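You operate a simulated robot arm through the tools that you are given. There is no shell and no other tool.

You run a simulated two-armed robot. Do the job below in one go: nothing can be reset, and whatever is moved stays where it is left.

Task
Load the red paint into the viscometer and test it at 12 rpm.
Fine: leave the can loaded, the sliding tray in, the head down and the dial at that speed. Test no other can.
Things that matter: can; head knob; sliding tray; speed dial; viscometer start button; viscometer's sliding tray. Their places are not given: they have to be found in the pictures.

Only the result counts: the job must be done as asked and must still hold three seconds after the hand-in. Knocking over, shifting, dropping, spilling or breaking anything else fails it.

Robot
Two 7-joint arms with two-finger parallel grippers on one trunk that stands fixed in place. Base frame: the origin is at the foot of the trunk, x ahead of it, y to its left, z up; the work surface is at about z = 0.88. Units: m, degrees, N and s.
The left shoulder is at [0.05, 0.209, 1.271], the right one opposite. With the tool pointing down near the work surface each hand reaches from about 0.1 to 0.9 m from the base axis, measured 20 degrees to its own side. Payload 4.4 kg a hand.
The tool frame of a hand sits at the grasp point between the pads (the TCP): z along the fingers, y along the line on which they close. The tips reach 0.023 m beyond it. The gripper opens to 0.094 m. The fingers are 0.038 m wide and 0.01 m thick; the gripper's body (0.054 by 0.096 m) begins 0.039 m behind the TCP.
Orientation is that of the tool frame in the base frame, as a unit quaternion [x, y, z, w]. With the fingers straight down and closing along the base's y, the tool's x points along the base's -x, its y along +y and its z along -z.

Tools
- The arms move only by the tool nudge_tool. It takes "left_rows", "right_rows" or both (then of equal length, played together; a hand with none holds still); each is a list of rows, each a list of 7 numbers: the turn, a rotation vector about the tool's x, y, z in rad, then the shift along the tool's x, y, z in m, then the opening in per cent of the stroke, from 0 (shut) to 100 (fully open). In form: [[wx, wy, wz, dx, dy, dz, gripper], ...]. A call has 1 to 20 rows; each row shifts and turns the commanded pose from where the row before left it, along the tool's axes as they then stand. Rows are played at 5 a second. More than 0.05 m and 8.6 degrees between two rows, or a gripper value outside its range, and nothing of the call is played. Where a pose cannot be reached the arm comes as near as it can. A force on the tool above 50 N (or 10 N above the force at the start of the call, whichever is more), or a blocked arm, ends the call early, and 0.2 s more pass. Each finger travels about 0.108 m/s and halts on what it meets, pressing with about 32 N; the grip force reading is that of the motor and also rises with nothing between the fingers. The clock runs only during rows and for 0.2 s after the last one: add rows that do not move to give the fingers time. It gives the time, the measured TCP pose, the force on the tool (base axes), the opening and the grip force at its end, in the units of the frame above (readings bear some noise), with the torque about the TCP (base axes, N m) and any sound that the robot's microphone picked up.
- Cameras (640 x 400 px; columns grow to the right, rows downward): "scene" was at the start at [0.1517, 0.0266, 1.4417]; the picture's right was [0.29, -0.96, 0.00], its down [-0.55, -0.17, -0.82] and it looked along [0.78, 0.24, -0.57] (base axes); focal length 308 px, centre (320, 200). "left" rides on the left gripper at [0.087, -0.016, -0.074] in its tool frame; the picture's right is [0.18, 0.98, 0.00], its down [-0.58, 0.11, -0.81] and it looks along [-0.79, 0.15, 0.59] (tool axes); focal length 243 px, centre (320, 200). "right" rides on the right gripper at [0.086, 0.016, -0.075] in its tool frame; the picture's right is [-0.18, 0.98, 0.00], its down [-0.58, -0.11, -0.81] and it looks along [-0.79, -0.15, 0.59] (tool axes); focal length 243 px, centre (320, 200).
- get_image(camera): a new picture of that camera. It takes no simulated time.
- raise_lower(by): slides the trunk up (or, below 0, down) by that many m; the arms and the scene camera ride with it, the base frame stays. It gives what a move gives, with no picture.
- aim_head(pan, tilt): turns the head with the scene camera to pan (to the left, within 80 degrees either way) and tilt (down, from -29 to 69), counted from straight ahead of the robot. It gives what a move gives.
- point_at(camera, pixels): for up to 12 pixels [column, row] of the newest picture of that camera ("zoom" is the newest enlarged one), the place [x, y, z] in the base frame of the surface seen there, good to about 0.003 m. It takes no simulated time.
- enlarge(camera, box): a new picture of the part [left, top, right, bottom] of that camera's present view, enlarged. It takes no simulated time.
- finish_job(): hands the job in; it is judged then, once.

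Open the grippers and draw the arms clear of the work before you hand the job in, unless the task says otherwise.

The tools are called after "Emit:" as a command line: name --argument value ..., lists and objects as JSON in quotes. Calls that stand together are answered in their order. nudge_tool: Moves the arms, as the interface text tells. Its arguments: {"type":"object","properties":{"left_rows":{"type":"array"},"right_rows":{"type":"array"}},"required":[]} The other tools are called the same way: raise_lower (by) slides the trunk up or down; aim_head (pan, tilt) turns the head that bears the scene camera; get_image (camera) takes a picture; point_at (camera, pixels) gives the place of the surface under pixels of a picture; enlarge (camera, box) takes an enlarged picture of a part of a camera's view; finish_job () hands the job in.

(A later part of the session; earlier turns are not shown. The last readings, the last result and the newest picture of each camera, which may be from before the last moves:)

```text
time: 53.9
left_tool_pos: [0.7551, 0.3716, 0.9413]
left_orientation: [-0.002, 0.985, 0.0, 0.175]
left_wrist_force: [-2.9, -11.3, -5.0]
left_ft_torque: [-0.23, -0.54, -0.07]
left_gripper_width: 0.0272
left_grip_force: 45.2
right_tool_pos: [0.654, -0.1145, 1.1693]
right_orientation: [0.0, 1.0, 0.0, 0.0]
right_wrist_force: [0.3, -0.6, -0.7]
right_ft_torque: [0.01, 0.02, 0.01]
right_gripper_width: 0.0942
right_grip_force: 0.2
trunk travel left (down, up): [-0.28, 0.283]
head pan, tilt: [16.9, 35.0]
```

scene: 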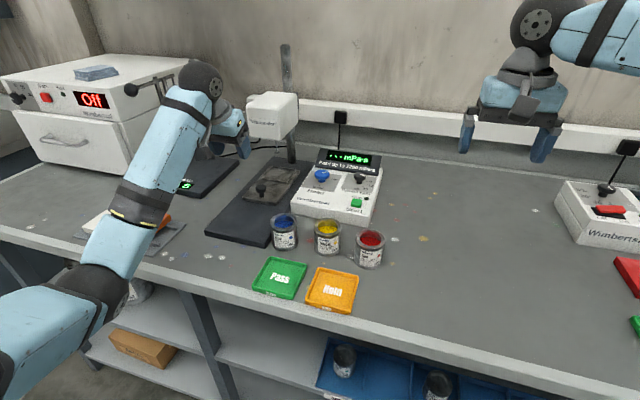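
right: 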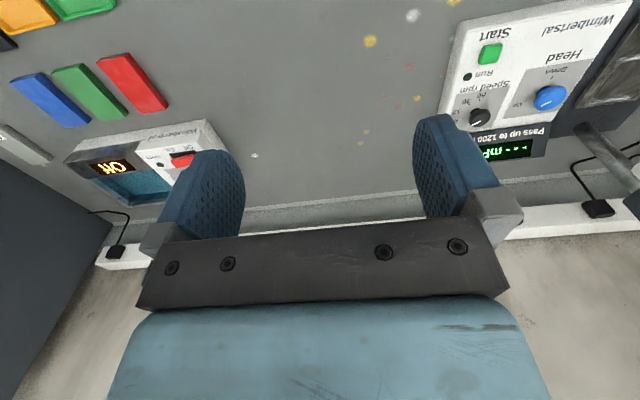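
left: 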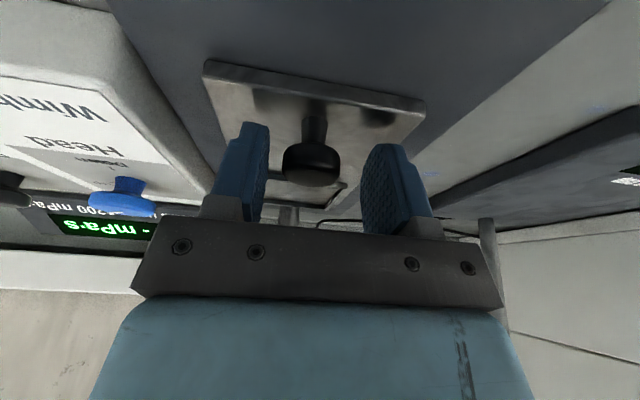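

Handle gripped (width 0.027). I pull straight toward −x in 2 cm steps.

Emit:
nudge_tool --left_rows '[[0, 0, 0, 0, -0.001, 0, 15], [0, 0, 0, 0.0188, 0, -0.00684, 15], [0, 0, 0, 0.0188, 0, -0.00684, 15], [0, 0, 0, 0.0188, 0, -0.00684, 15], [0, 0, 0, 0, 0, 0, 15]]'

Emit:
get_image --camera "scene"

```text
time: 55.1
left_tool_pos: [0.6944, 0.3712, 0.9409]
left_orientation: [-0.003, 0.985, -0.001, 0.175]
left_wrist_force: [0.3, -3.6, -4.4]
left_ft_torque: [0.02, -0.98, -0.03]
left_gripper_width: 0.0274
left_grip_force: 44.6
right_tool_pos: [0.6537, -0.1151, 1.1703]
right_orientation: [0.0, 1.0, 0.0, 0.0]
right_wrist_force: [0.1, -0.3, 0.1]
right_ft_torque: [0.01, -0.01, 0.0]
right_gripper_width: 0.094
right_grip_force: 0.1
trunk travel left (down, up): [-0.28, 0.283]
head pan, tilt: [16.9, 35.0]
```

```text
taken
```

scene: 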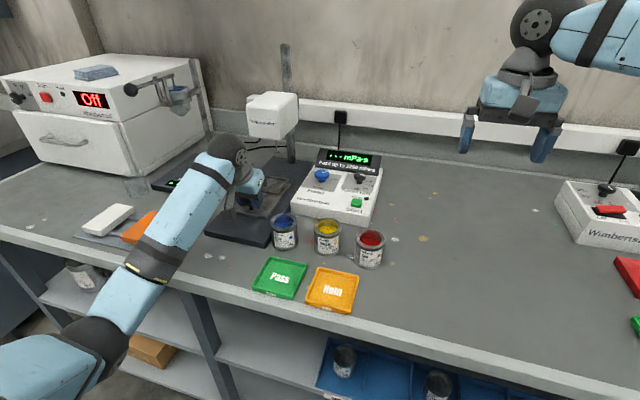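

The tray slides smoothly. I keep pulling in smaller steps until it reaches its stop.

Emit:
nudge_tool --left_rows '[[0, 0, 0, 0.0141, 0, -0.00513, 15], [0, 0, 0, 0.0141, 0, -0.00513, 15], [0, 0, 0, 0.0141, 0, -0.00513, 15], [0, 0, 0, 0, 0, 0, 15]]'

Emit:
get_image --camera "scene"

Emit:
get_image --camera "left"

```text
time: 56.1
left_tool_pos: [0.6503, 0.3697, 0.9418]
left_orientation: [-0.005, 0.985, 0.001, 0.174]
left_wrist_force: [0.2, 7.6, 2.4]
left_ft_torque: [0.22, -0.45, 0.1]
left_gripper_width: 0.0272
left_grip_force: 45.1
right_tool_pos: [0.6544, -0.114, 1.1719]
right_orientation: [0.0, 1.0, 0.001, 0.0]
right_wrist_force: [0.4, -0.3, 0.8]
right_ft_torque: [-0.03, 0.02, 0.01]
right_gripper_width: 0.094
right_grip_force: 0.0
trunk travel left (down, up): [-0.28, 0.283]
head pan, tilt: [16.9, 35.0]
```

```text
taken
```

scene: 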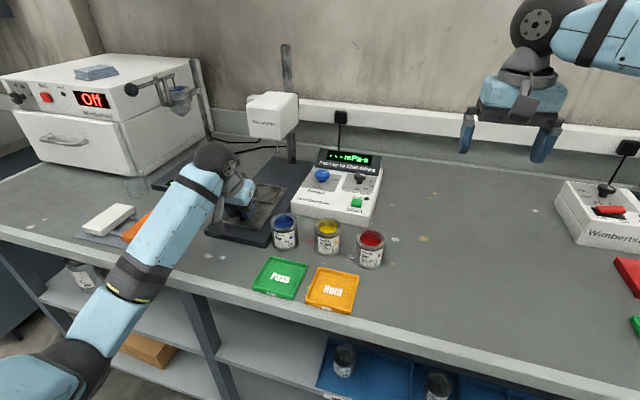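

```text
taken
```

left: 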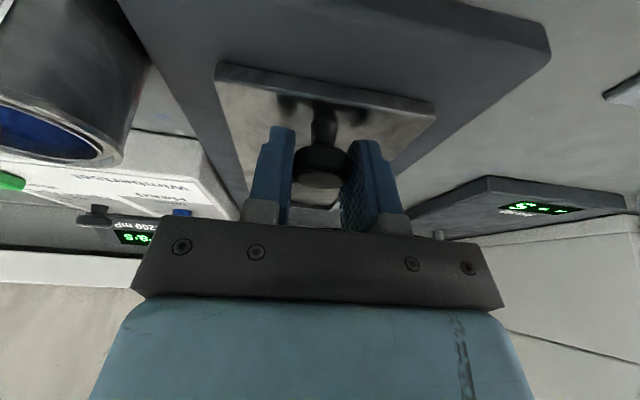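

Tray is out ~0.104 m so far. I continue with two more 1.5 cm steps, watching the force.

Emit:
nudge_tool --left_rows '[[0, 0, 0, 0.0141, 0.0007, -0.00513, 15], [0, 0, 0, 0.0094, 0.0005, -0.00342, 15], [0, 0, 0, 0, 0, 0, 15]]'

```text
time: 56.9
left_tool_pos: [0.6246, 0.3708, 0.9428]
left_orientation: [-0.003, 0.985, -0.001, 0.175]
left_wrist_force: [0.5, 6.6, 10.6]
left_ft_torque: [-0.03, 0.8, -0.13]
left_gripper_width: 0.0271
left_grip_force: 45.3
right_tool_pos: [0.6532, -0.1149, 1.1719]
right_orientation: [0.0, 1.0, 0.0, 0.001]
right_wrist_force: [0.1, 0.2, 0.3]
right_ft_torque: [0.03, 0.01, -0.03]
right_gripper_width: 0.0939
right_grip_force: 0.1
trunk travel left (down, up): [-0.28, 0.283]
head pan, tilt: [16.9, 35.0]
```

The tray is out 0.13 m (recess now near x≈0.739), enough to load. I release the handle and rise straight up.

Emit:
nudge_tool --left_rows '[[0, 0, 0, 0, 0, 0, 55], [0, 0, 0, 0, 0, 0, 55], [0, 0, 0, -0.0137, 0, -0.0376, 55], [0, 0, 0, -0.0137, 0, -0.0376, 55], [0, 0, 0, -0.0137, 0, -0.0376, 55], [0, 0, 0, 0, 0, 0, 55]]'

Emit:
get_image --camera "left"

Emit:
get_image --camera "scene"

```text
time: 58.3
left_tool_pos: [0.6247, 0.3726, 1.062]
left_orientation: [-0.003, 0.985, 0.0, 0.175]
left_wrist_force: [-0.2, -0.1, 0.3]
left_ft_torque: [0.01, 0.02, -0.03]
left_gripper_width: 0.0516
left_grip_force: 0.1
right_tool_pos: [0.6552, -0.1154, 1.1701]
right_orientation: [0.0, 1.0, 0.0, 0.001]
right_wrist_force: [-0.6, 0.5, -0.1]
right_ft_torque: [-0.04, 0.02, -0.01]
right_gripper_width: 0.0941
right_grip_force: 0.1
trunk travel left (down, up): [-0.28, 0.283]
head pan, tilt: [16.9, 35.0]
```

```text
taken
```

left: 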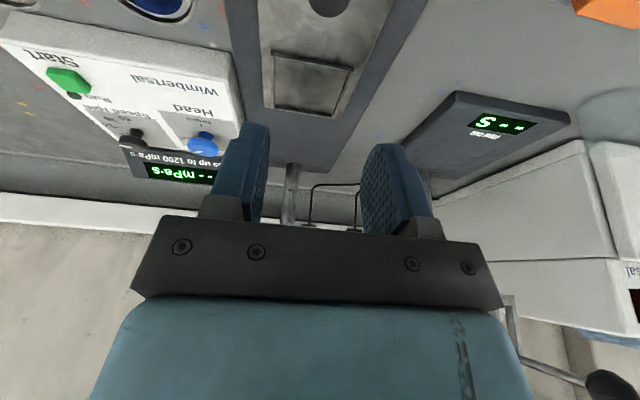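

```text
taken
```

scene: 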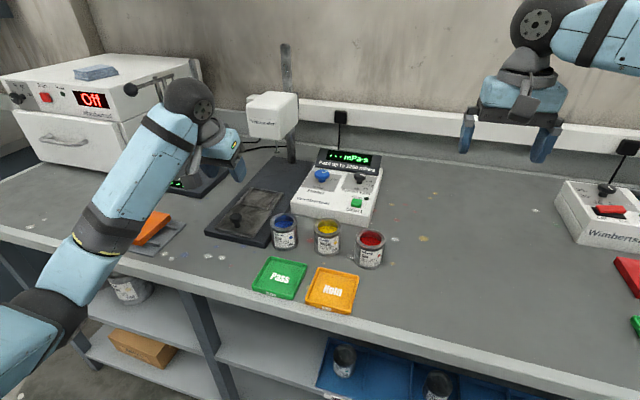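

Tray is out. I measure the recess now (left picture ~ (310,85)) and the cans' rims in the scene picture.

Emit:
enlarge --camera "left" --box '[250, 30, 370, 130]'

Emit:
point_at --camera "left" --pixels '[[277, 52], [350, 68], [277, 104], [335, 114], [274, 50], [313, 80], [352, 66], [340, 117]]'

Emit:
enlarge --camera "scene" --box '[200, 170, 300, 250]'

Emit:
point_at --camera "zoom" --pixels '[[285, 115], [420, 140], [365, 215], [225, 185], [330, 160], [280, 108], [430, 140], [370, 222], [215, 190], [185, 235], [55, 330], [300, 385]]'

Emit:
enlarge --camera "scene" --box '[330, 210, 410, 280]'

Emit:
point_at --camera "zoom" --pixels '[[325, 85], [325, 180], [215, 165], [430, 170], [300, 200], [345, 205], [325, 230], [325, 320], [325, 130], [240, 120], [410, 120]]'

```text
4.00 times, centred on (310, 80) of left
```

zoom: 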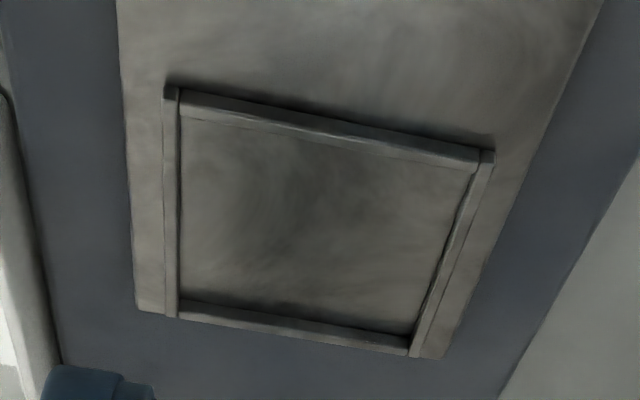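

```text
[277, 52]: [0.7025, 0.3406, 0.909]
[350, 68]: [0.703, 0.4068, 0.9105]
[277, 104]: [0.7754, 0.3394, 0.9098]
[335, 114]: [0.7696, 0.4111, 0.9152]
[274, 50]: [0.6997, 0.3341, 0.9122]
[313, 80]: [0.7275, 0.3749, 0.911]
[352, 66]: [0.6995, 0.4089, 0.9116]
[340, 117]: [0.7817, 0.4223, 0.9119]
```

```text
5.00 times, centred on (250, 210) of scene
```

zoom: 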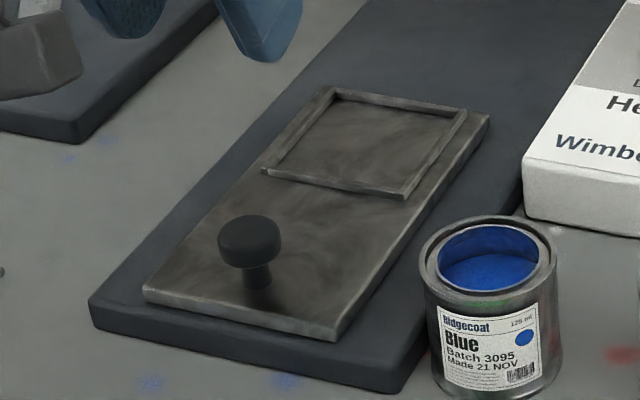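

```text
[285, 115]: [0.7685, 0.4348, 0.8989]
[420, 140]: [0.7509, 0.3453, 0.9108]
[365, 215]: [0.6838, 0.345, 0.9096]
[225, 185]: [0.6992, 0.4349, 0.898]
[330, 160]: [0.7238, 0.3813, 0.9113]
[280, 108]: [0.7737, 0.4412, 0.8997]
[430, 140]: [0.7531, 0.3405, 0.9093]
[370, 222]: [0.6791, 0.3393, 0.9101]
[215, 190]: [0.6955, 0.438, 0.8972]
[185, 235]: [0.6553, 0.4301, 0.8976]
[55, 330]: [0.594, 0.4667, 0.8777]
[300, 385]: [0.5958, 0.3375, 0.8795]
```

```text
5.71 times, centred on (370, 245) of scene
```

zoom: 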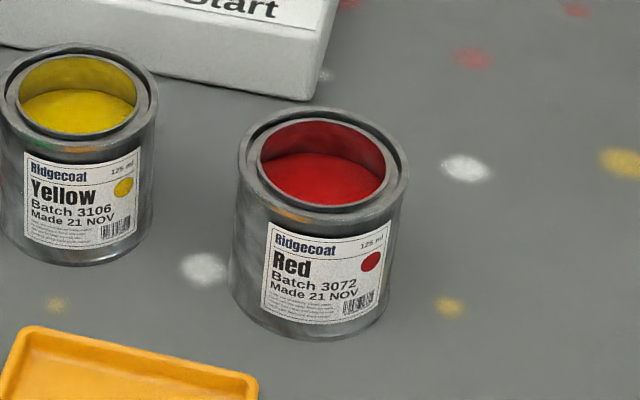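

```text
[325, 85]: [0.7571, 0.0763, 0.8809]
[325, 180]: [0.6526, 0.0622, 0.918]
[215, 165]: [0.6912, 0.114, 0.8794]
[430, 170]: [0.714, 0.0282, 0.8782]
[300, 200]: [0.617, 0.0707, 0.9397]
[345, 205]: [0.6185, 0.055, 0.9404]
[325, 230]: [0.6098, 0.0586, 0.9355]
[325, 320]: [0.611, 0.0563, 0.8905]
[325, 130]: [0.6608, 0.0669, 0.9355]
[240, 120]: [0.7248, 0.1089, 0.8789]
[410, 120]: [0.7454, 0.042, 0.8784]
```

Recess centre is (0.739, 0.3715), inner width ≈0.072; the red can is near (0.640, 0.062), radius ≈0.030. I go over to just beyond the red can to look at it from the left camera.

Emit:
nudge_tool --left_rows '[[0, 0, 0, -0.0125, -0.044, -0.005, 80], [0, 0, 0, -0.0125, -0.044, 0, 80], [0, 0, 0, -0.0125, -0.044, 0, 80], [0, 0, 0, -0.0125, -0.044, 0, 80], [0, 0, 0, -0.0125, -0.044, 0, 80], [0, 0, 0, -0.0125, -0.044, 0, 80], [0, 0, 0, 0, -0.044, 0, 80], [0, 0, 0, 0, 0, 0, 80]]'

Emit:
get_image --camera "left"

Emit:
get_image --camera "scene"

```text
time: 60.1
left_tool_pos: [0.6938, 0.065, 1.0936]
left_orientation: [-0.004, 0.985, 0.0, 0.175]
left_wrist_force: [-0.3, 0.5, -0.1]
left_ft_torque: [0.0, 0.0, -0.03]
left_gripper_width: 0.0751
left_grip_force: 0.1
right_tool_pos: [0.6558, -0.1147, 1.1707]
right_orientation: [0.0, 1.0, 0.0, 0.001]
right_wrist_force: [0.3, 0.3, 0.4]
right_ft_torque: [-0.01, -0.02, -0.01]
right_gripper_width: 0.0938
right_grip_force: 0.1
trunk travel left (down, up): [-0.28, 0.283]
head pan, tilt: [16.9, 35.0]
```

```text
taken
```

left: 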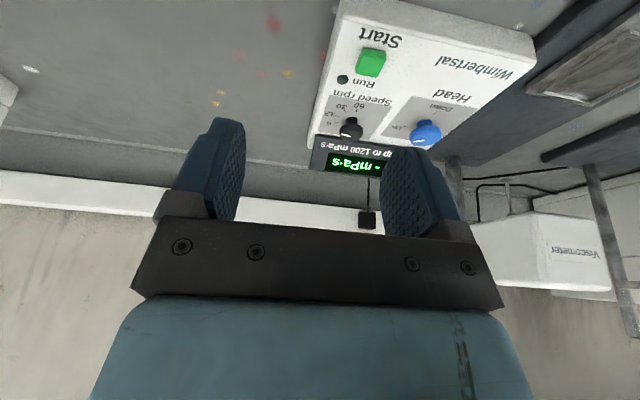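

```text
taken
```

scene: 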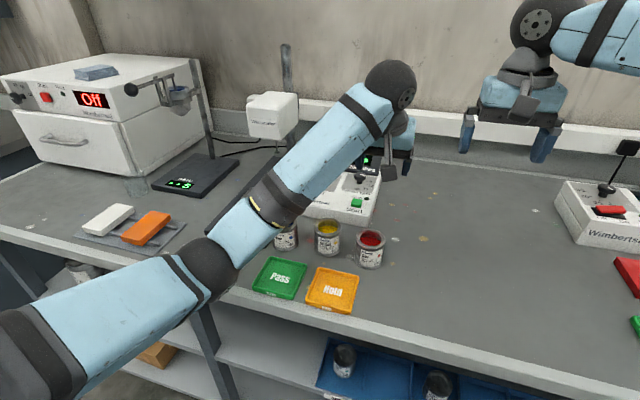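

I check how high the elbow and forearm are above the table (pixels (215,268), (240,235), (190,280)).

Emit:
point_at --camera "scene" --pixels '[[212, 265], [215, 290], [240, 230], [190, 275], [120, 300], [300, 170], [280, 190], [230, 270], [372, 238], [370, 262]]'

Emit:
enlarge --camera "scene" --box '[340, 220, 400, 275]'

Emit:
point_at --camera "zoom" --pixels '[[235, 105], [405, 130], [310, 205], [325, 85], [225, 130], [410, 155], [330, 210], [290, 78], [370, 85], [260, 185], [380, 200], [325, 130]]'

```text
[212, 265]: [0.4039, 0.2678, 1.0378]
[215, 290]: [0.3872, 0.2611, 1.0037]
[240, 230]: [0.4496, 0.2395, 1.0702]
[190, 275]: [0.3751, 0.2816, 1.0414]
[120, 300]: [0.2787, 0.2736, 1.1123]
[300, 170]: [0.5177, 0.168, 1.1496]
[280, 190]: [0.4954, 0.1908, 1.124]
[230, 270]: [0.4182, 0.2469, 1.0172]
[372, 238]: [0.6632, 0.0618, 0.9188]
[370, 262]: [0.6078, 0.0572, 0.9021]
```

```text
7.27 times, centred on (370, 248) of scene
```

zoom: 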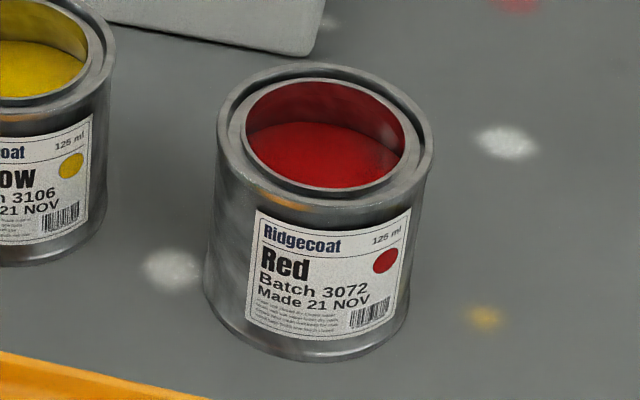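

```text
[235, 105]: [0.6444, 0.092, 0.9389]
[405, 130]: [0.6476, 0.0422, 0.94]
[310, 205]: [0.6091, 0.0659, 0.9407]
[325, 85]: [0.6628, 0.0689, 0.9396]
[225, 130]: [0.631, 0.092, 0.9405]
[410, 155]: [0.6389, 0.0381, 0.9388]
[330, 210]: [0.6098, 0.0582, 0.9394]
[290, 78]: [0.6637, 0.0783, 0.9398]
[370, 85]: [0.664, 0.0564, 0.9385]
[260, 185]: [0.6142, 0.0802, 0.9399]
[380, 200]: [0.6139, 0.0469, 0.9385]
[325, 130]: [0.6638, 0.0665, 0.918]
```

Rim points give the red can's centre (0.638, 0.0635), radius ≈0.0295. The elbow hangs low, so I raise the trunk by 0.22 to keep the elbow clear of the table during pickup.

Emit:
raise_lower --by 0.22

Emit:
nudge_tool --left_rows '[[0, 0, 0, 0.0148, 0, 0.0376, 80], [0, 0, 0, 0.0148, 0, 0.0376, 80], [0, 0, 0, 0.0148, 0, 0.0376, 80], [0, 0, 0, 0.0148, 0, 0.0376, 80], [0, 0, 0, 0.0148, 0, 0.0376, 80], [0, 0, 0, 0.0148, 0, 0.0376, 80], [0, 0, 0, 0, 0, 0, 80]]'

Emit:
get_image --camera "scene"

Emit:
get_image --camera "left"

```text
time: 62.4
left_tool_pos: [0.6936, 0.0637, 1.313]
left_orientation: [-0.004, 0.985, 0.002, 0.175]
left_wrist_force: [0.2, 0.2, 0.1]
left_ft_torque: [-0.01, -0.03, -0.01]
left_gripper_width: 0.0754
left_grip_force: 0.0
right_tool_pos: [0.6555, -0.1147, 1.3917]
right_orientation: [0.001, 1.0, 0.0, -0.001]
right_wrist_force: [-0.1, 0.5, 0.6]
right_ft_torque: [-0.01, 0.03, -0.01]
right_gripper_width: 0.0941
right_grip_force: 0.0
trunk travel left (down, up): [-0.5, 0.063]
head pan, tilt: [16.9, 35.0]
```

```text
time: 64.0
left_tool_pos: [0.6876, 0.0621, 1.0714]
left_orientation: [-0.003, 0.985, 0.0, 0.175]
left_wrist_force: [-0.4, -0.2, 0.6]
left_ft_torque: [-0.01, 0.03, -0.01]
left_gripper_width: 0.0751
left_grip_force: 0.2
right_tool_pos: [0.6545, -0.1157, 1.3904]
right_orientation: [0.0, 1.0, 0.0, 0.0]
right_wrist_force: [0.5, -0.3, -0.2]
right_ft_torque: [0.02, 0.0, 0.0]
right_gripper_width: 0.0941
right_grip_force: 0.1
trunk travel left (down, up): [-0.5, 0.063]
head pan, tilt: [16.9, 35.0]
```

```text
taken
```

scene: 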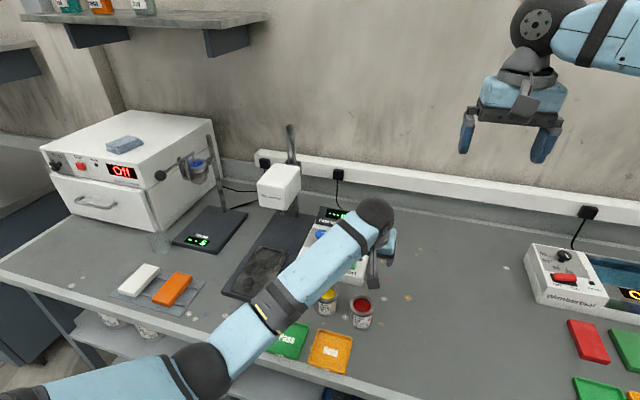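

```text
taken
```

left: 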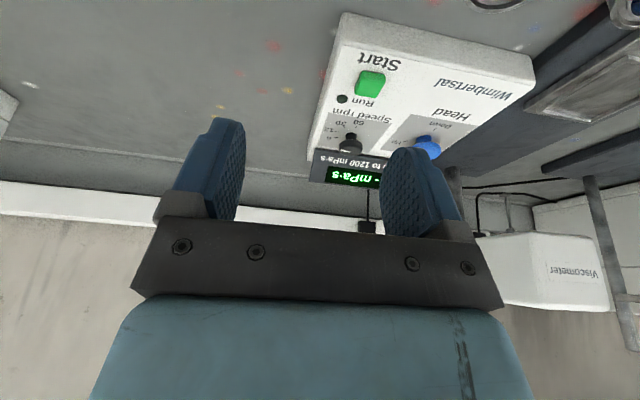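

Elbow check at pixels (200,365) and (235,345); then I move over the can at z≈1.0.

Emit:
point_at --camera "scene" --pixels '[[200, 350], [205, 375], [240, 345], [285, 290], [340, 245]]'

Emit:
nudge_tool --left_rows '[[0, 0, 0, 0.0353, 0.0007, 0.0244, 80], [0, 0, 0, 0.0353, 0.0007, 0.0244, 80], [0, 0, 0, 0, 0, 0, 80]]'

Emit:
get_image --camera "scene"

Emit:
enlarge --camera "scene" --box '[300, 220, 420, 340]'

Emit:
get_image --camera "left"

```text
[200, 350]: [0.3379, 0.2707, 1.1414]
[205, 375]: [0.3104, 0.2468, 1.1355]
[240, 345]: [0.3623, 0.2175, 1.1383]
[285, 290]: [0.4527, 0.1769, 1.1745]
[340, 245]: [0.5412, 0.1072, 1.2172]
```

```text
time: 64.8
left_tool_pos: [0.6379, 0.0663, 1.0012]
left_orientation: [-0.004, 0.985, 0.0, 0.174]
left_wrist_force: [0.2, 0.3, -0.5]
left_ft_torque: [0.01, -0.01, -0.01]
left_gripper_width: 0.0752
left_grip_force: 0.0
right_tool_pos: [0.6551, -0.1157, 1.39]
right_orientation: [0.0, 1.0, 0.0, 0.001]
right_wrist_force: [0.7, -0.4, -0.3]
right_ft_torque: [-0.01, -0.01, 0.0]
right_gripper_width: 0.0941
right_grip_force: 0.2
trunk travel left (down, up): [-0.5, 0.063]
head pan, tilt: [16.9, 35.0]
```

```text
taken
```

scene: 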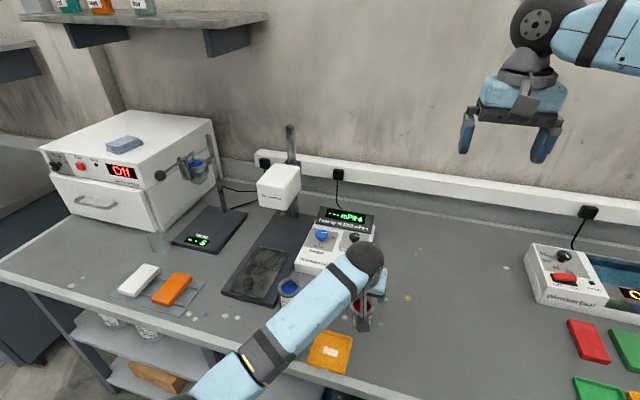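

```text
3.33 times, centred on (360, 280) of scene
```

zoom: 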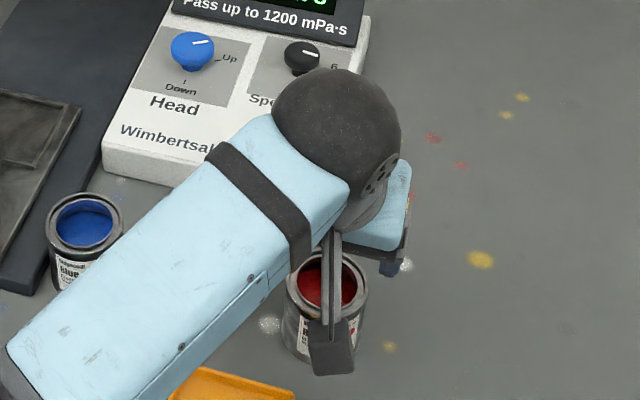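

```text
taken
```

left: 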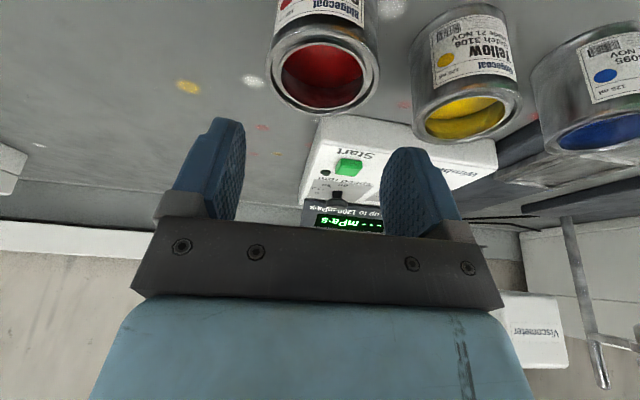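

Now the red can shows in the left camera at (325,70). I refine its rim centre with points on the rim.

Emit:
enlarge --camera "left" --box '[255, 0, 395, 125]'

Emit:
point_at --camera "left" --pixels '[[272, 72], [377, 66], [322, 36], [326, 112], [275, 90], [372, 88], [300, 107], [350, 107], [295, 40], [350, 38], [325, 108], [420, 115]]'

```text
3.20 times, centred on (325, 62) of left
```

zoom: 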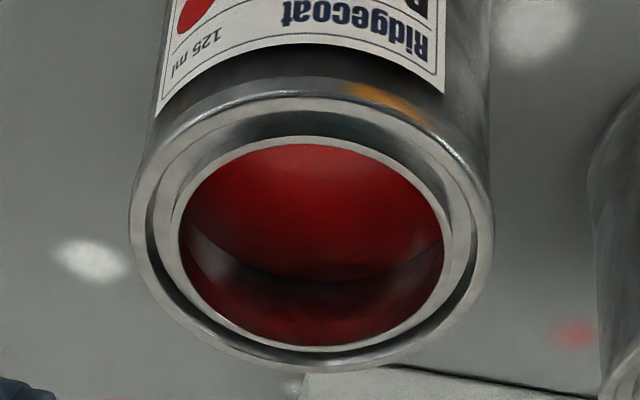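

```text
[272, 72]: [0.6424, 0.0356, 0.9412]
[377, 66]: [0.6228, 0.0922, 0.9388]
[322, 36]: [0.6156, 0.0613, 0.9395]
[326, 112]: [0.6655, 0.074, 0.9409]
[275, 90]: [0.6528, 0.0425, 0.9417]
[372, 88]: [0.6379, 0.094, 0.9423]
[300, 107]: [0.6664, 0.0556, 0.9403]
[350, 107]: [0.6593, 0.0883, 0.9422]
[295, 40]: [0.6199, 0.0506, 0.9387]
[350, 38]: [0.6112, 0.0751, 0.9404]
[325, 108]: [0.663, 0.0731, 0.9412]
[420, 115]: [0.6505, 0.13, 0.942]
```

Refined centre (0.6385, 0.064). I correct y by −2 mm and descend straight to TCP z≈0.918 around the can with 0.075 m opening.

Emit:
nudge_tool --left_rows '[[0, 0, 0, 0, -0.0023, 0, 80], [0, 0, 0, 0.009, 0, 0.026, 80], [0, 0, 0, 0.009, 0, 0.026, 80], [0, 0, 0, 0, 0, 0, 80]]'

Emit:
get_image --camera "left"

Emit:
enlarge --camera "scene" --box '[300, 240, 420, 340]'

```text
time: 65.8
left_tool_pos: [0.639, 0.0635, 0.9468]
left_orientation: [-0.004, 0.985, 0.0, 0.174]
left_wrist_force: [0.2, -0.6, -0.5]
left_ft_torque: [-0.02, 0.03, 0.02]
left_gripper_width: 0.075
left_grip_force: 0.0
right_tool_pos: [0.6541, -0.1157, 1.3909]
right_orientation: [0.0, 1.0, 0.0, 0.0]
right_wrist_force: [-0.7, 0.1, 0.3]
right_ft_torque: [0.0, 0.01, 0.01]
right_gripper_width: 0.094
right_grip_force: 0.0
trunk travel left (down, up): [-0.5, 0.063]
head pan, tilt: [16.9, 35.0]
```

```text
taken
```

left: 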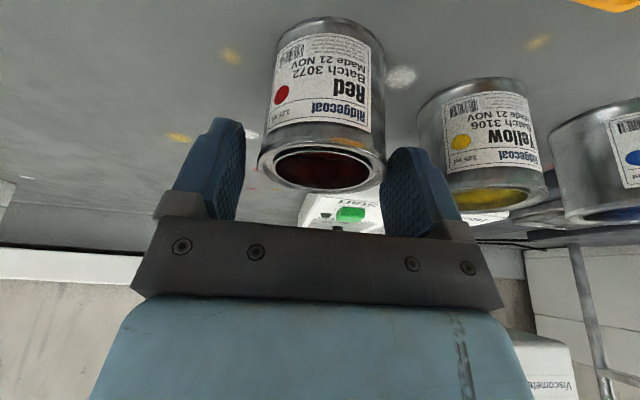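

```text
4.00 times, centred on (360, 290) of scene
```

zoom: 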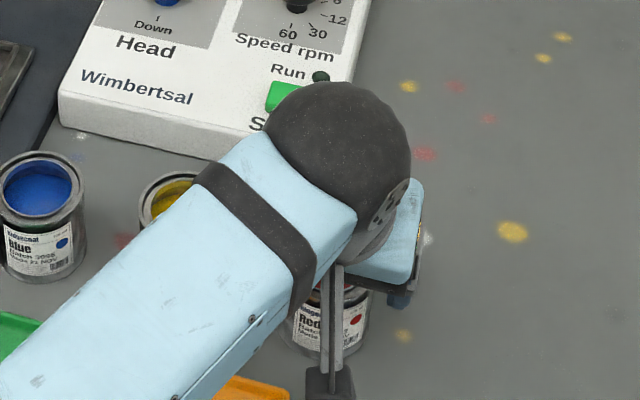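

The can is centred between the fingers. I go down the last 3 cm and then close gently.

Emit:
nudge_tool --left_rows '[[0, 0, 0, 0.0049, 0.0003, 0.0136, 80], [0, 0, 0, 0.0049, 0.0003, 0.0136, 80], [0, 0, 0, 0, 0, 0, 80]]'

Emit:
get_image --camera "left"

```text
time: 66.6
left_tool_pos: [0.6388, 0.0641, 0.9165]
left_orientation: [-0.003, 0.985, 0.001, 0.174]
left_wrist_force: [-0.6, 0.1, 0.0]
left_ft_torque: [0.01, 0.02, 0.0]
left_gripper_width: 0.0752
left_grip_force: 0.1
right_tool_pos: [0.6554, -0.1149, 1.3905]
right_orientation: [0.0, 1.0, 0.0, 0.0]
right_wrist_force: [0.4, -0.2, -0.3]
right_ft_torque: [-0.02, 0.01, 0.01]
right_gripper_width: 0.0941
right_grip_force: 0.0
trunk travel left (down, up): [-0.5, 0.063]
head pan, tilt: [16.9, 35.0]
```

```text
taken
```

left: 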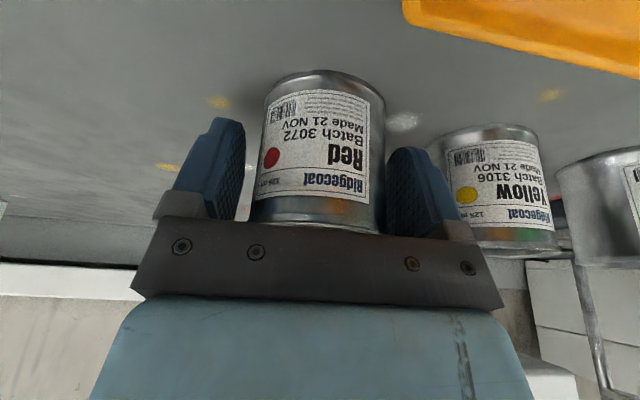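

The can is well between the pads. I close the gripper slowly onto it.

Emit:
nudge_tool --left_rows '[[0, 0, 0, 0, 0, 0, 72], [0, 0, 0, 0, 0, 0, 67], [0, 0, 0, 0, 0, 0, 63], [0, 0, 0, 0, 0, 0, 58], [0, 0, 0, 0, 0, 0, 52], [0, 0, 0, 0, 0, 0, 52]]'

Emit:
get_image --camera "left"

```text
time: 68.0
left_tool_pos: [0.6376, 0.0645, 0.9162]
left_orientation: [-0.004, 0.985, 0.001, 0.175]
left_wrist_force: [0.7, -0.3, 0.2]
left_ft_torque: [0.02, 0.0, 0.04]
left_gripper_width: 0.0586
left_grip_force: 32.0
right_tool_pos: [0.6547, -0.1152, 1.3908]
right_orientation: [-0.001, 1.0, 0.0, 0.0]
right_wrist_force: [0.0, 0.3, -0.7]
right_ft_torque: [0.0, -0.01, 0.01]
right_gripper_width: 0.0939
right_grip_force: 0.1
trunk travel left (down, up): [-0.5, 0.063]
head pan, tilt: [16.9, 35.0]
```

```text
taken
```

left: 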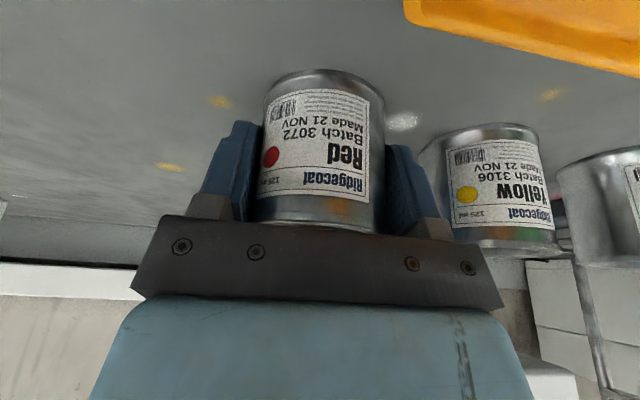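

Grip 0.0586 m at 32 N. I lift slowly straight up.

Emit:
nudge_tool --left_rows '[[0, 0, 0, -0.0034, 0, -0.0094, 52], [0, 0, 0, -0.0051, 0, -0.0141, 52], [0, 0, 0, -0.0068, 0, -0.0188, 52], [0, 0, 0, -0.0068, 0, -0.0188, 52], [0, 0, 0, -0.0068, 0, -0.0188, 52], [0, 0, 0, -0.0068, 0, -0.0188, 52], [0, 0, 0, -0.0034, 0, -0.0094, 52], [0, 0, 0, 0, 0, 0, 52]]'

Emit:
get_image --camera "left"

Emit:
get_image --camera "scene"

```text
time: 69.8
left_tool_pos: [0.6379, 0.063, 1.0308]
left_orientation: [-0.004, 0.985, 0.0, 0.175]
left_wrist_force: [0.7, 0.1, -2.0]
left_ft_torque: [0.0, -0.04, 0.0]
left_gripper_width: 0.0582
left_grip_force: 31.8
right_tool_pos: [0.655, -0.1153, 1.3913]
right_orientation: [0.001, 1.0, 0.0, 0.0]
right_wrist_force: [0.0, 0.3, -0.2]
right_ft_torque: [-0.02, 0.03, 0.0]
right_gripper_width: 0.0938
right_grip_force: 0.0
trunk travel left (down, up): [-0.5, 0.063]
head pan, tilt: [16.9, 35.0]
```

```text
taken
```

left: 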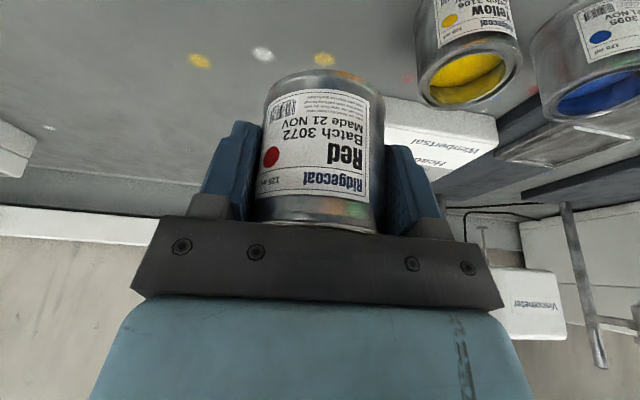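

```text
taken
```

scene: 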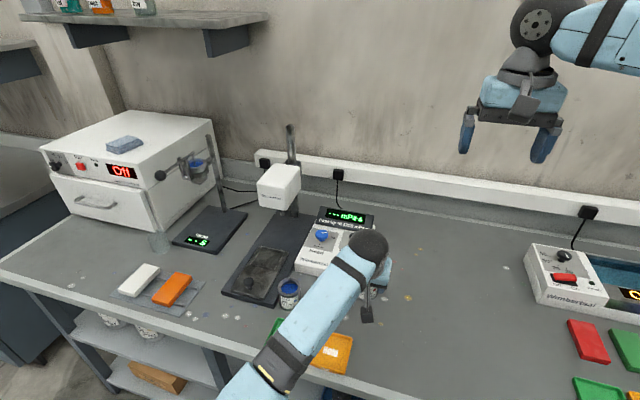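

The can is up (bottom ≈0.992). I carry it slowly left to y≈0.3715 over the other cans.

Emit:
nudge_tool --left_rows '[[0, 0, 0, 0, 0.012, 0, 52], [0, 0, 0, 0, 0.02, 0, 52], [0, 0, 0, 0, 0.027, 0, 52], [0, 0, 0, 0, 0.027, 0, 52], [0, 0, 0, 0, 0.027, 0, 52], [0, 0, 0, 0, 0.027, 0, 52], [0, 0, 0, 0, 0.027, 0, 52], [0, 0, 0, 0, 0.027, 0, 52], [0, 0, 0, 0, 0.027, 0, 52], [0, 0, 0, 0, 0.027, 0, 52], [0, 0, 0, 0, 0.027, 0, 52], [0, 0, 0, 0, 0.02, 0, 52], [0, 0, 0, 0, 0.012, 0, 52], [0, 0, 0, 0, 0, 0, 52]]'

Emit:
get_image --camera "scene"

Emit:
get_image --camera "left"

```text
time: 72.8
left_tool_pos: [0.6381, 0.3689, 1.0314]
left_orientation: [-0.003, 0.985, 0.001, 0.174]
left_wrist_force: [0.4, 0.1, -2.0]
left_ft_torque: [-0.02, -0.04, 0.0]
left_gripper_width: 0.0586
left_grip_force: 31.9
right_tool_pos: [0.6562, -0.1157, 1.392]
right_orientation: [0.0, 1.0, 0.0, 0.0]
right_wrist_force: [-0.8, -0.2, 0.8]
right_ft_torque: [0.01, -0.02, 0.0]
right_gripper_width: 0.0939
right_grip_force: 0.0
trunk travel left (down, up): [-0.5, 0.063]
head pan, tilt: [16.9, 35.0]
```

```text
taken
```

scene: 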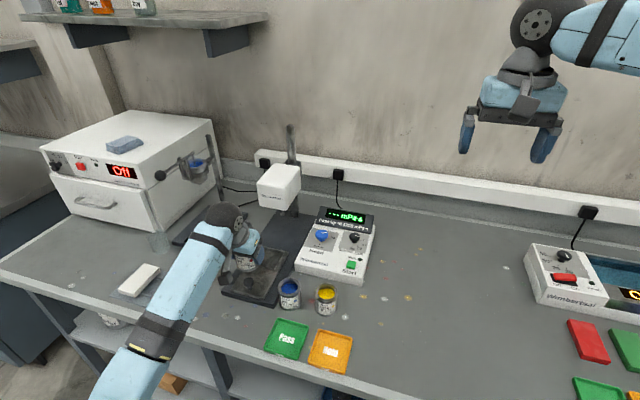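

```text
taken
```

left: 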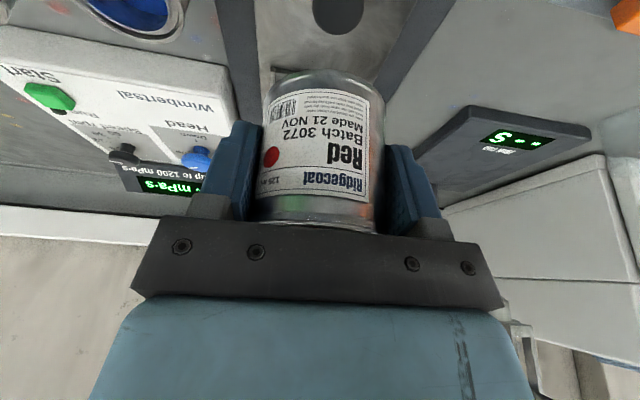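

Now forward to over the recess centre (0.7385, 0.3713), in slow 2 cm steps.

Emit:
nudge_tool --left_rows '[[0, 0, 0, -0.0094, 0.0006, 0.0034, 52], [0, 0, 0, -0.0188, 0.0005, 0.00684, 52], [0, 0, 0, -0.0188, 0.0005, 0.00684, 52], [0, 0, 0, -0.0188, 0.0005, 0.00684, 52], [0, 0, 0, -0.0188, 0.0005, 0.00684, 52], [0, 0, 0, -0.0094, 0, 0.0034, 52], [0, 0, 0, 0, 0, 0, 52]]'

Emit:
get_image --camera "scene"

Emit:
enlarge --camera "scene" --box '[210, 170, 330, 310]'

Emit:
get_image --camera "left"

```text
time: 74.4
left_tool_pos: [0.7363, 0.3739, 1.0298]
left_orientation: [-0.003, 0.985, 0.0, 0.175]
left_wrist_force: [0.2, 0.0, -2.1]
left_ft_torque: [-0.02, 0.03, -0.02]
left_gripper_width: 0.0581
left_grip_force: 31.9
right_tool_pos: [0.6542, -0.1141, 1.3909]
right_orientation: [0.0, 1.0, 0.0, 0.0]
right_wrist_force: [-0.3, -1.0, -0.2]
right_ft_torque: [0.02, -0.02, -0.01]
right_gripper_width: 0.0937
right_grip_force: 0.0
trunk travel left (down, up): [-0.5, 0.063]
head pan, tilt: [16.9, 35.0]
```

```text
taken
```

scene: 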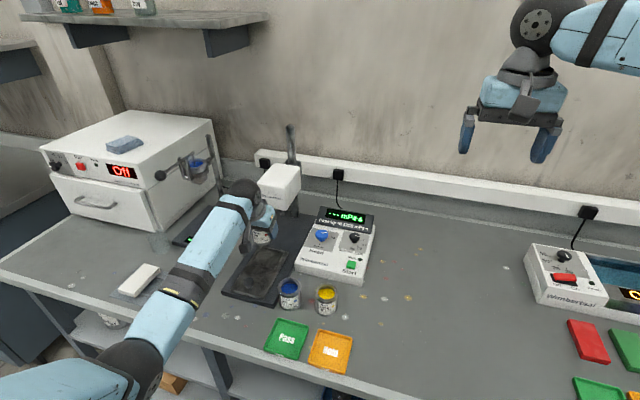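

```text
2.86 times, centred on (270, 240) of scene
```

zoom: 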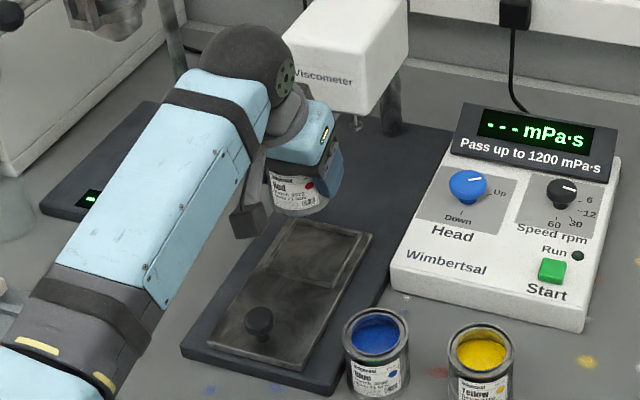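

```text
taken
```

left: 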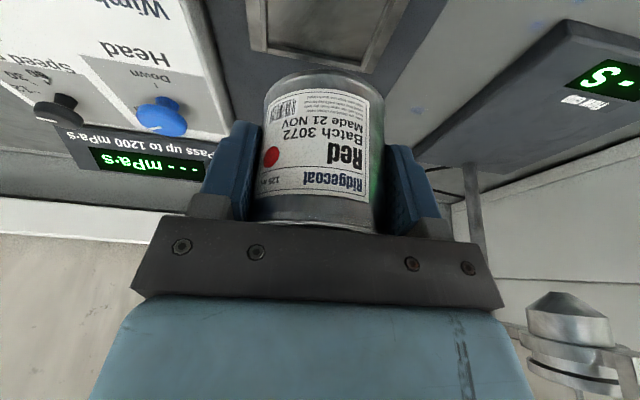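

I re-measure the recess frame beneath the can from the left and scene cameras to centre before lowering.

Emit:
enlarge --camera "left" --box '[230, 0, 410, 80]'

Emit:
point_at --camera "left" --pixels '[[247, 5], [252, 20], [257, 50], [266, 25], [272, 48], [374, 45], [385, 45], [380, 55], [395, 20], [378, 20], [320, 40]]'

Emit:
enlarge --camera "scene" --box '[230, 230, 300, 290]'

Emit:
point_at --camera "zoom" --pixels '[[270, 140], [430, 155], [390, 240], [215, 190], [235, 185], [385, 230], [420, 165], [330, 190], [290, 135], [300, 215]]'

```text
3.56 times, centred on (320, 40) of left
```

zoom: 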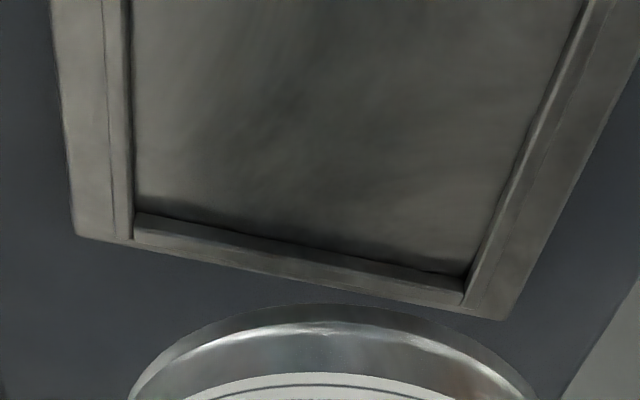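

```text
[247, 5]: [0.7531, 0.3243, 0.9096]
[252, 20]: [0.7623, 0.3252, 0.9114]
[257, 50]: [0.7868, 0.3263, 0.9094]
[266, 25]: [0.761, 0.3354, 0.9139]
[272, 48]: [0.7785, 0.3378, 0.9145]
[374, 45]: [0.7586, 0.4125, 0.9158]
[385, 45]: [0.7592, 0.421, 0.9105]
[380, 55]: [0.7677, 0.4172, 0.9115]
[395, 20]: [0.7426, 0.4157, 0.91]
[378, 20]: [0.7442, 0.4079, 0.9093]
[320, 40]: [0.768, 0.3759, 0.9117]
```

```text
6.67 times, centred on (265, 260) of scene
```

zoom: 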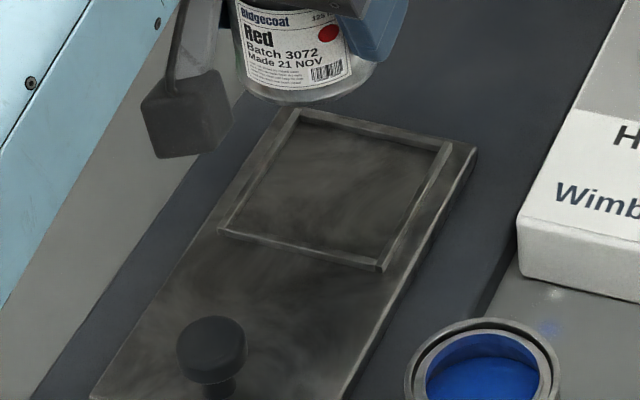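

```text
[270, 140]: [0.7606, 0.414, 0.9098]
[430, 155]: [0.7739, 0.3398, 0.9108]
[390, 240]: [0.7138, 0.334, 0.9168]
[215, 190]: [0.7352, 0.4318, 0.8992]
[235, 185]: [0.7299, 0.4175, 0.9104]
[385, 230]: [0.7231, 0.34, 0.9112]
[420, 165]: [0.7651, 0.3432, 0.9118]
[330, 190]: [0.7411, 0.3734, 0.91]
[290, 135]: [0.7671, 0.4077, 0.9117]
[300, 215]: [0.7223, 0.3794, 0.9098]
```

I query the frame's centre (338,186) and its corner pixels directly.

Emit:
point_at --camera "zoom" --pixels '[[338, 186], [338, 186], [298, 111], [450, 146], [381, 266], [221, 231], [300, 120], [440, 152], [375, 258], [232, 228], [336, 188], [340, 184]]'

```text
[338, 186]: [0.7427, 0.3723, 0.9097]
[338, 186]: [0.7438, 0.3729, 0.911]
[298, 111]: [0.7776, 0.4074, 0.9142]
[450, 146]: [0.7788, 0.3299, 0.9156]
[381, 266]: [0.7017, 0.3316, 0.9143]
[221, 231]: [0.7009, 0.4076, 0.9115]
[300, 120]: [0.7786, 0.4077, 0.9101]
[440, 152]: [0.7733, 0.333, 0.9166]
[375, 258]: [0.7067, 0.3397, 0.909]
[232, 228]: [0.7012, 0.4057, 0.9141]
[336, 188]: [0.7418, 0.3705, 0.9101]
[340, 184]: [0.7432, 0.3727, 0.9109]
```

Recess centre ≈ (0.740, 0.371). I correct by (+2.7, −2) mm and lower the can to about 9 mm above the recess floor, then look.

Emit:
nudge_tool --left_rows '[[0, 0, 0, 0.0043, -0.002, 0.0197, 52], [0, 0, 0, 0.00684, 0, 0.0188, 52], [0, 0, 0, 0.00684, 0, 0.0188, 52], [0, 0, 0, 0.0041, 0, 0.0113, 52], [0, 0, 0, 0, 0, 0, 52]]'

Emit:
get_image --camera "left"

Emit:
enlarge --camera "scene" --box '[220, 210, 310, 290]'

Emit:
enlarge --camera "left" --box '[230, 30, 410, 150]'

```text
time: 75.6
left_tool_pos: [0.739, 0.371, 0.9599]
left_orientation: [-0.004, 0.985, 0.0, 0.175]
left_wrist_force: [0.3, 0.4, -1.7]
left_ft_torque: [-0.02, -0.01, -0.01]
left_gripper_width: 0.0584
left_grip_force: 31.8
right_tool_pos: [0.6545, -0.1143, 1.3906]
right_orientation: [0.0, 1.0, 0.0, 0.0]
right_wrist_force: [0.2, -0.3, -0.6]
right_ft_torque: [0.0, 0.03, 0.0]
right_gripper_width: 0.0939
right_grip_force: 0.0
trunk travel left (down, up): [-0.5, 0.063]
head pan, tilt: [16.9, 35.0]
```

```text
taken
```

left: 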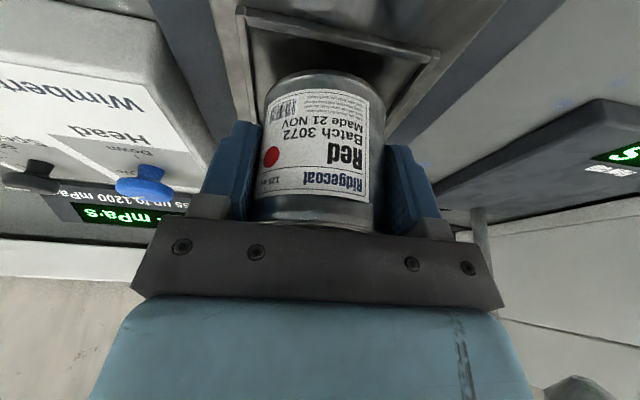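

```text
5.00 times, centred on (265, 250) of scene
```

zoom: 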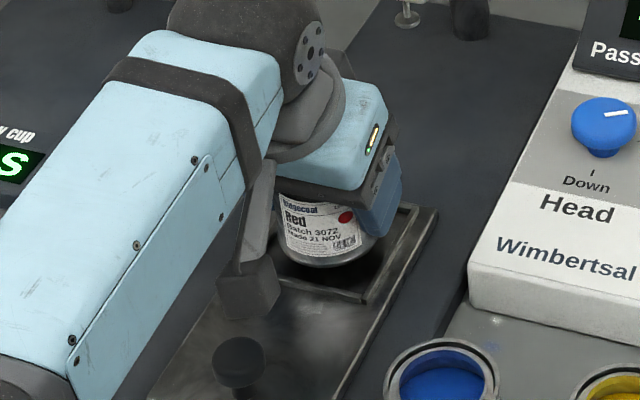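

```text
3.33 times, centred on (320, 90) of left
```

zoom: 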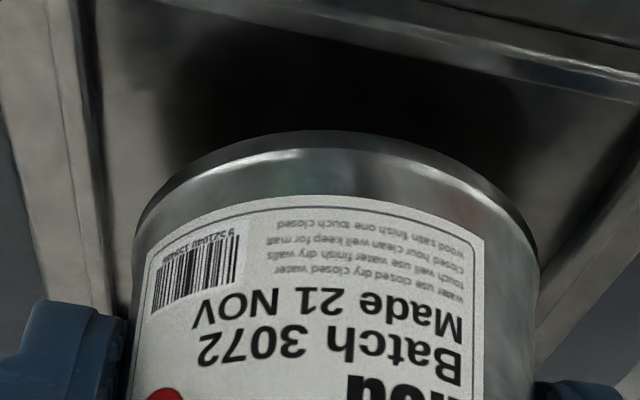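

The can looks centred over the recess. I verify the can's lower edge position against the frame with point readings.

Emit:
enlarge --camera "scene" --box '[255, 240, 305, 280]'

Emit:
point_at --camera "zoom" --pixels '[[240, 150], [300, 160], [330, 165], [360, 160], [430, 130], [330, 225], [340, 245], [380, 265], [300, 215], [470, 110], [510, 60], [440, 110]]'

```text
10.00 times, centred on (280, 260) of scene
```

zoom: 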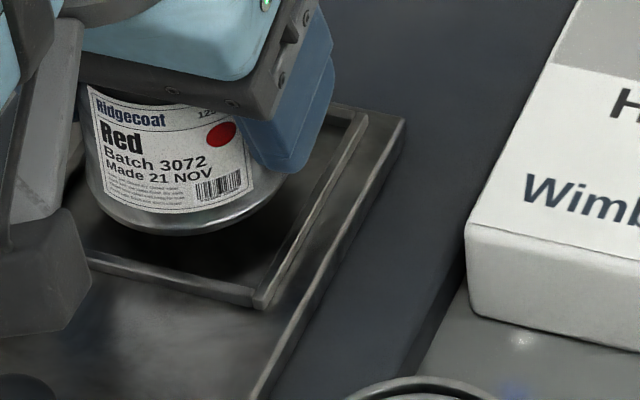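

```text
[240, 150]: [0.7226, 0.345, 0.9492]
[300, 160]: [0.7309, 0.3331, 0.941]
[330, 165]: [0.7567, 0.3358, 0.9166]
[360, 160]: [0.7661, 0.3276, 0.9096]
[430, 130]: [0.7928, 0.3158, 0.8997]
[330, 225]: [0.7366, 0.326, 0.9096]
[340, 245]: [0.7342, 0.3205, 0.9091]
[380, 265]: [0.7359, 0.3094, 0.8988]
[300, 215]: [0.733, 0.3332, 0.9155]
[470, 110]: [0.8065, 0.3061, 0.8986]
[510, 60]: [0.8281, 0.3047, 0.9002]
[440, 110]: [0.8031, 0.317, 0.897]
```

I read the can's bottom edge (180,225) and the front and right frame strips near it.

Emit:
point_at --camera "zoom" --pixels '[[180, 218], [165, 225], [265, 190], [180, 268], [180, 280], [180, 285], [265, 270], [262, 300], [200, 245], [250, 260], [110, 205], [110, 260]]'

```text
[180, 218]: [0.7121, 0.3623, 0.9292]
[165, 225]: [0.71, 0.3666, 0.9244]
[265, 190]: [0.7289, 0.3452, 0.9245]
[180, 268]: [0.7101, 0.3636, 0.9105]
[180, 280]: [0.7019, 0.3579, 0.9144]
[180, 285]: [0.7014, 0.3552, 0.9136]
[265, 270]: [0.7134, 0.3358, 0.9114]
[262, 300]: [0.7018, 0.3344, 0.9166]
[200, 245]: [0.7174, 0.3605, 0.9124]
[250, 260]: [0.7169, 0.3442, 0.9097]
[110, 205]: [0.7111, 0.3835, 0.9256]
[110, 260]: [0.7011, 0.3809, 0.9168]
```

Can front edge is at x≈0.710 versus the strip's inner edge ≈0.7055: it fits. I lower in 3 mm steps.

Emit:
nudge_tool --left_rows '[[0, 0, 0, 0.00103, 0, 0.00282, 52], [0, 0, 0, 0.00103, 0, 0.00282, 52], [0, 0, 0, 0.00068, 0, 0.00188, 52], [0, 0, 0, 0, 0, 0, 52]]'

```text
time: 76.6
left_tool_pos: [0.7397, 0.3712, 0.9497]
left_orientation: [-0.003, 0.985, 0.001, 0.175]
left_wrist_force: [0.2, -0.8, -1.3]
left_ft_torque: [-0.01, -0.01, -0.01]
left_gripper_width: 0.0584
left_grip_force: 32.2
right_tool_pos: [0.6548, -0.1151, 1.3914]
right_orientation: [-0.001, 1.0, -0.001, 0.0]
right_wrist_force: [-0.2, 0.5, -0.1]
right_ft_torque: [-0.02, 0.0, 0.0]
right_gripper_width: 0.0942
right_grip_force: 0.0
trunk travel left (down, up): [-0.5, 0.063]
head pan, tilt: [16.9, 35.0]
```

Emit:
nudge_tool --left_rows '[[0, 0, 0, 0.0004, 0, 0.00115, 52], [0, 0, 0, 0.0004, 0, 0.00115, 52], [0, 0, 0, 0, 0, 0, 52]]'

Emit:
enlarge --camera "scene" --box '[240, 230, 300, 280]'

```text
time: 77.4
left_tool_pos: [0.74, 0.3716, 0.9479]
left_orientation: [-0.004, 0.985, 0.001, 0.175]
left_wrist_force: [0.0, 0.6, -1.8]
left_ft_torque: [0.0, 0.01, -0.03]
left_gripper_width: 0.0584
left_grip_force: 32.0
right_tool_pos: [0.6554, -0.1152, 1.3894]
right_orientation: [0.0, 1.0, 0.0, 0.0]
right_wrist_force: [1.2, -0.3, -0.1]
right_ft_torque: [0.02, -0.01, 0.0]
right_gripper_width: 0.0943
right_grip_force: 0.1
trunk travel left (down, up): [-0.5, 0.063]
head pan, tilt: [16.9, 35.0]
```

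```text
8.00 times, centred on (270, 255) of scene
```

zoom: 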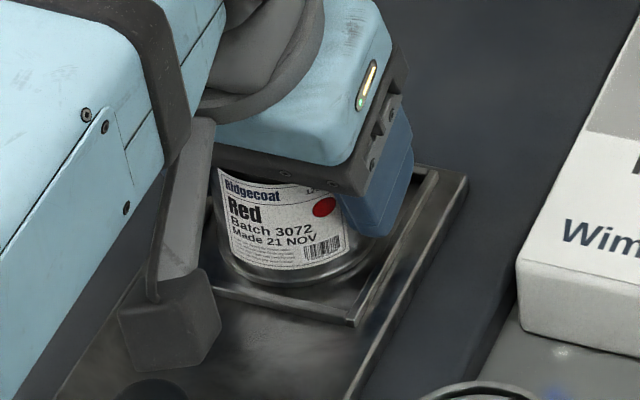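

The weight is still on the gripper (−1.8 N). I lower 1 mm at a time until the floor takes the load.

Emit:
nudge_tool --left_rows '[[0, 0, 0, 0.00034, 0, 0.00094, 52], [0, 0, 0, 0.00034, 0, 0.00094, 52], [0, 0, 0, 0, 0, 0, 52]]'

```text
time: 78.2
left_tool_pos: [0.7394, 0.3719, 0.9491]
left_orientation: [-0.004, 0.985, 0.001, 0.175]
left_wrist_force: [1.6, 1.8, 6.5]
left_ft_torque: [0.13, 0.17, -0.06]
left_gripper_width: 0.0583
left_grip_force: 32.1
right_tool_pos: [0.6534, -0.1158, 1.3912]
right_orientation: [0.001, 1.0, 0.0, 0.0]
right_wrist_force: [0.0, 1.0, 0.8]
right_ft_torque: [0.0, -0.02, 0.02]
right_gripper_width: 0.094
right_grip_force: 0.0
trunk travel left (down, up): [-0.5, 0.063]
head pan, tilt: [16.9, 35.0]
```

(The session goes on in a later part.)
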